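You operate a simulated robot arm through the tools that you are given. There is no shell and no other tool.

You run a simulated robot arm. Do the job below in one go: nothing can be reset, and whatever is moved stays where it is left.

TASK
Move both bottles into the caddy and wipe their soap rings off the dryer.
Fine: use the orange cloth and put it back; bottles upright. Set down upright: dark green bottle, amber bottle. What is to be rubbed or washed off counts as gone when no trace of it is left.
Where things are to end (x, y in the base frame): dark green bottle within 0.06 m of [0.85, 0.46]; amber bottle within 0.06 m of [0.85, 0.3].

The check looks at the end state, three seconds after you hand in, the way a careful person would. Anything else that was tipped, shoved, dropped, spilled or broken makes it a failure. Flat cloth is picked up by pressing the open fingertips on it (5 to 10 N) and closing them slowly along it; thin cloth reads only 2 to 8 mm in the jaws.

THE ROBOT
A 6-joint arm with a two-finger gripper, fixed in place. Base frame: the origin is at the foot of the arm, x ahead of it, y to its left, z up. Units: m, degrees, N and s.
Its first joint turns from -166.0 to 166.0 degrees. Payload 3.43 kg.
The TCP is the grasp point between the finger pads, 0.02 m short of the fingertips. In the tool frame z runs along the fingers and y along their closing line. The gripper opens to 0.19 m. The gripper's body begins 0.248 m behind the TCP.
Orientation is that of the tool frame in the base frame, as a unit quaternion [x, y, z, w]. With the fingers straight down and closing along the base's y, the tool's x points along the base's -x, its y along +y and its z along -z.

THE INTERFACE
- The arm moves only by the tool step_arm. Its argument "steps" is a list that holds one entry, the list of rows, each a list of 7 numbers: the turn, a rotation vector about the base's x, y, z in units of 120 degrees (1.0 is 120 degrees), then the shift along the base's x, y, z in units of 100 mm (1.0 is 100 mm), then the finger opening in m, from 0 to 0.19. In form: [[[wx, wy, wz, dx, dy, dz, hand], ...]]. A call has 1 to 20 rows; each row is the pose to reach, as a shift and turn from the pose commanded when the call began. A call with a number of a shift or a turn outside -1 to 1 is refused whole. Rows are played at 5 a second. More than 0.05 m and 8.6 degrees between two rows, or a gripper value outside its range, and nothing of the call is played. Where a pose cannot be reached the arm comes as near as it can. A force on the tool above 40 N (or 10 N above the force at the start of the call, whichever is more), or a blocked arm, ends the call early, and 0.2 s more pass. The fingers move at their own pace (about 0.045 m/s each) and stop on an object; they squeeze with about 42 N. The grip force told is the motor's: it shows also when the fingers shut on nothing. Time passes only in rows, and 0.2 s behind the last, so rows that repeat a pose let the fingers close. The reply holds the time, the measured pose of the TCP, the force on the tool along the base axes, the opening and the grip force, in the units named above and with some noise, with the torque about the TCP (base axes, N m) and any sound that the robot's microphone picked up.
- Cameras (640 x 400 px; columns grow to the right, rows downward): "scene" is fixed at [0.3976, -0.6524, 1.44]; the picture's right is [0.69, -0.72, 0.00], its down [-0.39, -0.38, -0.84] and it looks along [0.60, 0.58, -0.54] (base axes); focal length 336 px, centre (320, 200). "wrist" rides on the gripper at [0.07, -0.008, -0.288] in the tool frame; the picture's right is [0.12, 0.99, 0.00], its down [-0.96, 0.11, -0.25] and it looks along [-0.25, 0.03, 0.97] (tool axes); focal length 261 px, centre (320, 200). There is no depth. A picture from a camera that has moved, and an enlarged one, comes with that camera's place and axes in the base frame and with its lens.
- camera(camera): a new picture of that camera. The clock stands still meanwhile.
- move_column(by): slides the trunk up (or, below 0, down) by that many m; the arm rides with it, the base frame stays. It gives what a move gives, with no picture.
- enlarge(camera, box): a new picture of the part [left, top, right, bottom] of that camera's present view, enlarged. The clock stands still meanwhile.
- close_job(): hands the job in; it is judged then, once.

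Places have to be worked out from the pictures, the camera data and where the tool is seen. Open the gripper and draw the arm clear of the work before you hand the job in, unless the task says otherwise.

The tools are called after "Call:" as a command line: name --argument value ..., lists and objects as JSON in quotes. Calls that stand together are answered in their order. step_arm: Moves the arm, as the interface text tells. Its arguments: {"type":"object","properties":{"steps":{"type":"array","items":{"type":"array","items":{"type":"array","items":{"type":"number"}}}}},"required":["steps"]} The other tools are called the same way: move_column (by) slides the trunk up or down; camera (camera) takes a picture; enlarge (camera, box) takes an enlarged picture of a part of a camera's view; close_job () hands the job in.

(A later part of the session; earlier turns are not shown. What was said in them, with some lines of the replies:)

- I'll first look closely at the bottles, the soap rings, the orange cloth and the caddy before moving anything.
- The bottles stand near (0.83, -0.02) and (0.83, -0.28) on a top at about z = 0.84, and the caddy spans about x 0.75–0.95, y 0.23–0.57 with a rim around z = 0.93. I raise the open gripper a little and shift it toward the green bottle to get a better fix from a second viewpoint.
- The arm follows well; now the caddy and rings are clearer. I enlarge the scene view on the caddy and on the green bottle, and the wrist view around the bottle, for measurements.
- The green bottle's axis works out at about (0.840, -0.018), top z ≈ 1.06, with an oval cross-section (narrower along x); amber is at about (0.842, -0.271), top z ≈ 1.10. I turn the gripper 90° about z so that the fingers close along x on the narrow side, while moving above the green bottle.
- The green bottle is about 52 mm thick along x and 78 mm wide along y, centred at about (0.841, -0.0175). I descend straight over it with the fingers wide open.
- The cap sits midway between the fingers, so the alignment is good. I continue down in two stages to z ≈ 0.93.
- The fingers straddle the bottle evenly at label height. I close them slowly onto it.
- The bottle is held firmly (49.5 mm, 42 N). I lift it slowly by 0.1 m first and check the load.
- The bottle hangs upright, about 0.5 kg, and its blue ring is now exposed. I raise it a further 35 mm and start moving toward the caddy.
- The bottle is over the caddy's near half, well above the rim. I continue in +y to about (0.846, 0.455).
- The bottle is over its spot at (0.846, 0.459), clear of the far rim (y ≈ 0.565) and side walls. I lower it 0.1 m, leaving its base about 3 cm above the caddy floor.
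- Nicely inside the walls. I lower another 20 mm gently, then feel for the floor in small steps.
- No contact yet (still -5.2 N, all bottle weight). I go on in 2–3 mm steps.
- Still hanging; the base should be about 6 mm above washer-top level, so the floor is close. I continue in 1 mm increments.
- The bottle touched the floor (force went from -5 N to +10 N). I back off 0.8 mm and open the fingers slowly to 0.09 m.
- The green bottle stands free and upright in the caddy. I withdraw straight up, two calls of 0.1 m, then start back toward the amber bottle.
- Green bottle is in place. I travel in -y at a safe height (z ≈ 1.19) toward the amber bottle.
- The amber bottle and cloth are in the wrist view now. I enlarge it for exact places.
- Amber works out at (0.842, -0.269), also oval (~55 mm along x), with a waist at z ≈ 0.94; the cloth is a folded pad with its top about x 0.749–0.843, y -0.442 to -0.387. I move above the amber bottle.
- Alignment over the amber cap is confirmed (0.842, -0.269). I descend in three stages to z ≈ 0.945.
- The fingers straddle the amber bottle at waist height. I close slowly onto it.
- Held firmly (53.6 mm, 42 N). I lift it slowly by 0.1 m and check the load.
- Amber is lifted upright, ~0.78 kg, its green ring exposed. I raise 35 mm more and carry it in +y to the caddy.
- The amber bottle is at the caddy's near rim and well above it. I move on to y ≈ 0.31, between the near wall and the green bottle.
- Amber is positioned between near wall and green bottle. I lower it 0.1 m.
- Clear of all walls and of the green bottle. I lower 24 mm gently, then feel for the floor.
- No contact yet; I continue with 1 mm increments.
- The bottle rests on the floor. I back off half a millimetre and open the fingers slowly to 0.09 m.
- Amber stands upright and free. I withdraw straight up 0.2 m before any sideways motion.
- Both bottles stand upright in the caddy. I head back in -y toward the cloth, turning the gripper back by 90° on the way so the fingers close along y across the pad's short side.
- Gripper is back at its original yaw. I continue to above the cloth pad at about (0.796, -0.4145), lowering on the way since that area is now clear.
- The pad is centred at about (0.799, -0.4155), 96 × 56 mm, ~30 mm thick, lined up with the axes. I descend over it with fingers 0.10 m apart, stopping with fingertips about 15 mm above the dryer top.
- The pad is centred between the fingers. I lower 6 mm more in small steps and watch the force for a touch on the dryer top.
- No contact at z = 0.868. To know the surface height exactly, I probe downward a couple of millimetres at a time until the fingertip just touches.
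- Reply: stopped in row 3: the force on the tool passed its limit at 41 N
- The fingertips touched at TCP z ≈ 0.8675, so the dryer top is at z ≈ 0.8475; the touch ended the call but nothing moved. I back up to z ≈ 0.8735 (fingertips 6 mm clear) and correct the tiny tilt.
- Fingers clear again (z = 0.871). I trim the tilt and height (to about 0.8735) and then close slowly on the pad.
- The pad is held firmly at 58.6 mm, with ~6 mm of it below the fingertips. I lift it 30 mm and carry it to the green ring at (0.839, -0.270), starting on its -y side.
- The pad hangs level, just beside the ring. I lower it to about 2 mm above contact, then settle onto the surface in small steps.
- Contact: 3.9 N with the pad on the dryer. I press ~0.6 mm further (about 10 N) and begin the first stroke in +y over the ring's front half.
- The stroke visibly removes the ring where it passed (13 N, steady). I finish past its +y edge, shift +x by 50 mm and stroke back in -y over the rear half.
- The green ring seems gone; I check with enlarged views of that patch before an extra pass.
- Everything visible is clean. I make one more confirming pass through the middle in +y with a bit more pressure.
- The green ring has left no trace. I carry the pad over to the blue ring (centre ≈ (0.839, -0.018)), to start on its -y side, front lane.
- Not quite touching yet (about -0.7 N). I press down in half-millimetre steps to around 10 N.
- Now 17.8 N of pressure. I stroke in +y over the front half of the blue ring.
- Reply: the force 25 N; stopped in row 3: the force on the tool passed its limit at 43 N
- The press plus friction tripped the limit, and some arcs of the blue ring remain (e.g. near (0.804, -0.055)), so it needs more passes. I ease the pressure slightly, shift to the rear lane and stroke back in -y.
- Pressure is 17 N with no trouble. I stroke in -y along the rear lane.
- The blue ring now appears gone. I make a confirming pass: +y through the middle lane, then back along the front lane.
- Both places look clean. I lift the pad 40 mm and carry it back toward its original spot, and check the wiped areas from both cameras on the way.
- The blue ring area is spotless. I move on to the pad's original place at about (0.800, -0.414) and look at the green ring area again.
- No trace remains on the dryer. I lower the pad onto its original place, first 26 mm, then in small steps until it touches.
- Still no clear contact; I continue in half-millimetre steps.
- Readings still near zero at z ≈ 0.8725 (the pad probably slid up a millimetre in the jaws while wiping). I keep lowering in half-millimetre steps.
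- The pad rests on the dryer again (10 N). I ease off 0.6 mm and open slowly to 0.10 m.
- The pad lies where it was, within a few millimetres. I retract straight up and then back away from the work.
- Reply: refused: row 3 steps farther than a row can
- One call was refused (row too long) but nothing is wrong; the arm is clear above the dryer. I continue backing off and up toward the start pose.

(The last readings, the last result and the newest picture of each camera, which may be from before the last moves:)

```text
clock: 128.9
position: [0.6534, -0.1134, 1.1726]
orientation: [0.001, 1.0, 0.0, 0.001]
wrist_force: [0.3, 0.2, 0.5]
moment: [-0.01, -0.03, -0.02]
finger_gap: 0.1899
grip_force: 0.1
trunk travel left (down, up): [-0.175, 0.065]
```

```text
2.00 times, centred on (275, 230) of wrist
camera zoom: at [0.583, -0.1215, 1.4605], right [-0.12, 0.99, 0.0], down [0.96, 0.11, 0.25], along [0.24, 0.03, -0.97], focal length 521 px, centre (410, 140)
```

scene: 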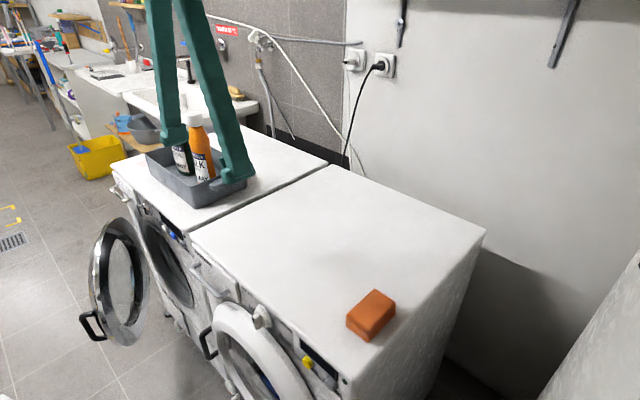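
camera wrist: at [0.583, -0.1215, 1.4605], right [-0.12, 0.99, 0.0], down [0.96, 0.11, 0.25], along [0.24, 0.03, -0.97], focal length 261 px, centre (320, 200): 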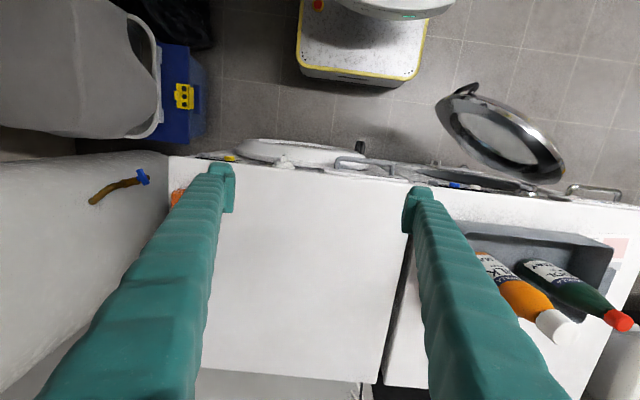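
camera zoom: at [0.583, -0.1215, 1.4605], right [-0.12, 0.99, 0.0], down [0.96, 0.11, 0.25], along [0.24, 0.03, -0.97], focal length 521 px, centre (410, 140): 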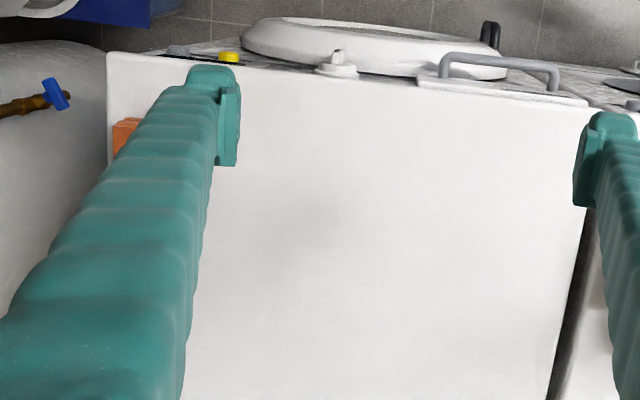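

The bottles stand upright in the caddy and the cloth is in place; the faint grey patch between the two ring spots looks like the arm's shadow. I back off another 0.1 m and check whether the patch moves with the arm.

Call:
step_arm --steps '[[[0, 0, 0, -0.25, 0, 0, 0.19], [0, 0, 0, -0.5, 0, 0, 0.19], [0, 0, 0, -0.75, 0, 0, 0.19], [0, 0, 0, -1.0, 0, 0, 0.19], [0, 0, 0, -1.0, 0, 0, 0.19]]]'

Call:
enlarge --camera "scene" --box '[220, 190, 380, 310]'

Call:
enlarge --camera "scene" --box '[235, 205, 305, 255]'

Call:
enlarge --camera "scene" --box '[295, 245, 375, 305]'

Call:
enlarge --camera "scene" --box '[120, 90, 270, 220]'

Call:
camera --camera "scene"

```text
clock: 130.1
position: [0.5541, -0.112, 1.1731]
orientation: [0.0, 1.0, 0.0, 0.0]
wrist_force: [0.2, 0.4, 0.2]
moment: [-0.03, -0.05, -0.01]
finger_gap: 0.1901
grip_force: 0.1
trunk travel left (down, up): [-0.175, 0.065]
```

```text
3.33 times, centred on (300, 250) of scene
camera zoom: at [0.3976, -0.6524, 1.44], right [0.69, -0.72, 0.0], down [-0.39, -0.38, -0.84], along [0.6, 0.58, -0.54], focal length 1120 px, centre (387, 33)
```

zoom: 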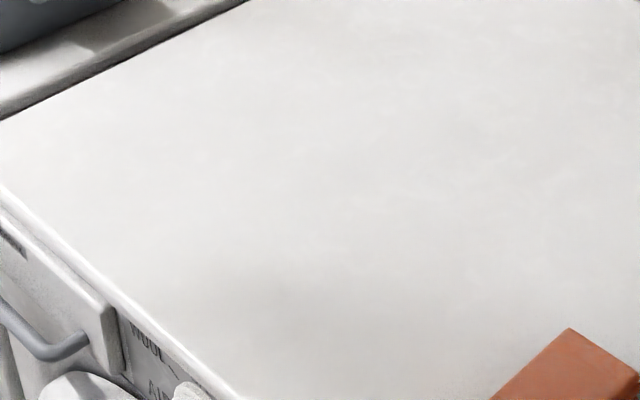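

```text
8.00 times, centred on (270, 230) of scene
camera zoom: at [0.3976, -0.6524, 1.44], right [0.69, -0.72, 0.0], down [-0.39, -0.38, -0.84], along [0.6, 0.58, -0.54], focal length 2688 px, centre (720, -40)
```

zoom: 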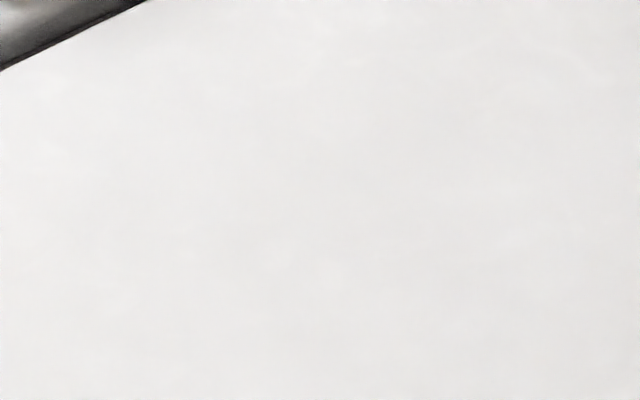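

```text
6.67 times, centred on (335, 275) of scene
camera zoom: at [0.3976, -0.6524, 1.44], right [0.69, -0.72, 0.0], down [-0.39, -0.38, -0.84], along [0.6, 0.58, -0.54], focal length 2240 px, centre (220, -300)
```

zoom: 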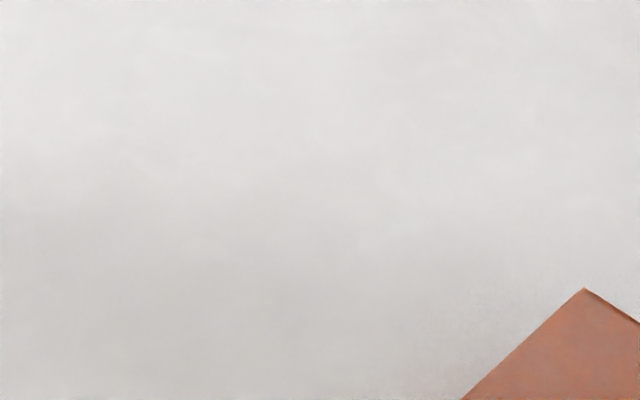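

```text
3.08 times, centred on (195, 155) of scene
camera zoom: at [0.3976, -0.6524, 1.44], right [0.69, -0.72, 0.0], down [-0.39, -0.38, -0.84], along [0.6, 0.58, -0.54], focal length 1034 px, centre (705, 338)
```

zoom: 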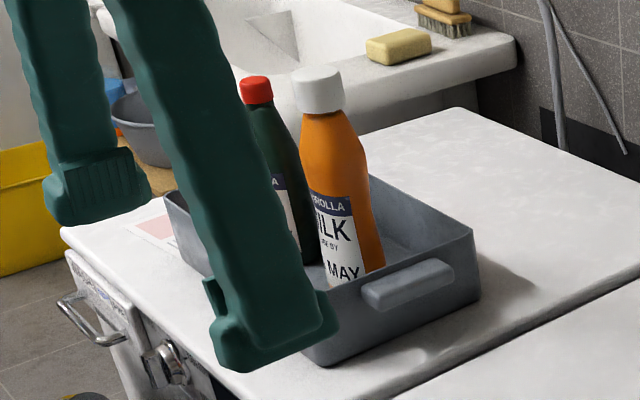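

```text
taken
```

scene: 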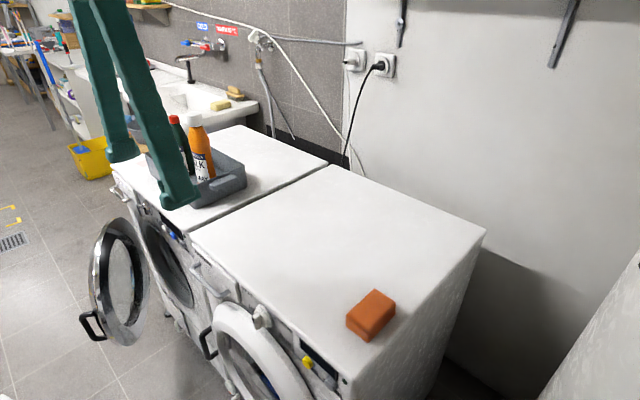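

The grey patch moved with the arm, so it was only a shadow, and both ring spots are clean. The bottles stand upright in the caddy at about (0.846, 0.457) and (0.847, 0.310), the cloth is back in its place, and the gripper is open and clear, so I hand in the job.

Call:
close_job

```text
The job is handed in.
```

The job is handed in. Both bottles are upright in the caddy, both soap rings are wiped off the dryer, and the orange cloth is back in its place.

| Item | Final place (x, y) | Target (x, y) | Off by about |
|---|---|---|---|
| Dark green bottle | (0.846, 0.457) | (0.85, 0.46) | 5 mm |
| Amber bottle | (0.847, 0.310) | (0.85, 0.30) | 10 mm |
| Orange cloth | (0.799, -0.413) | its original spot | 4 mm |

- **Rings:** Enlarged pictures of both spots show no trace left. A faint grey patch between them moved with the arm, so it was only its shadow.
- **Force stops:** The force limit ended two calls early. One was when the fingertips touched the bare dryer top while I was finding its height. The other was during the first wipe of the blue ring. Neither moved or marked anything that I could see.
- **Arm:** The gripper is open and drawn back from the work.
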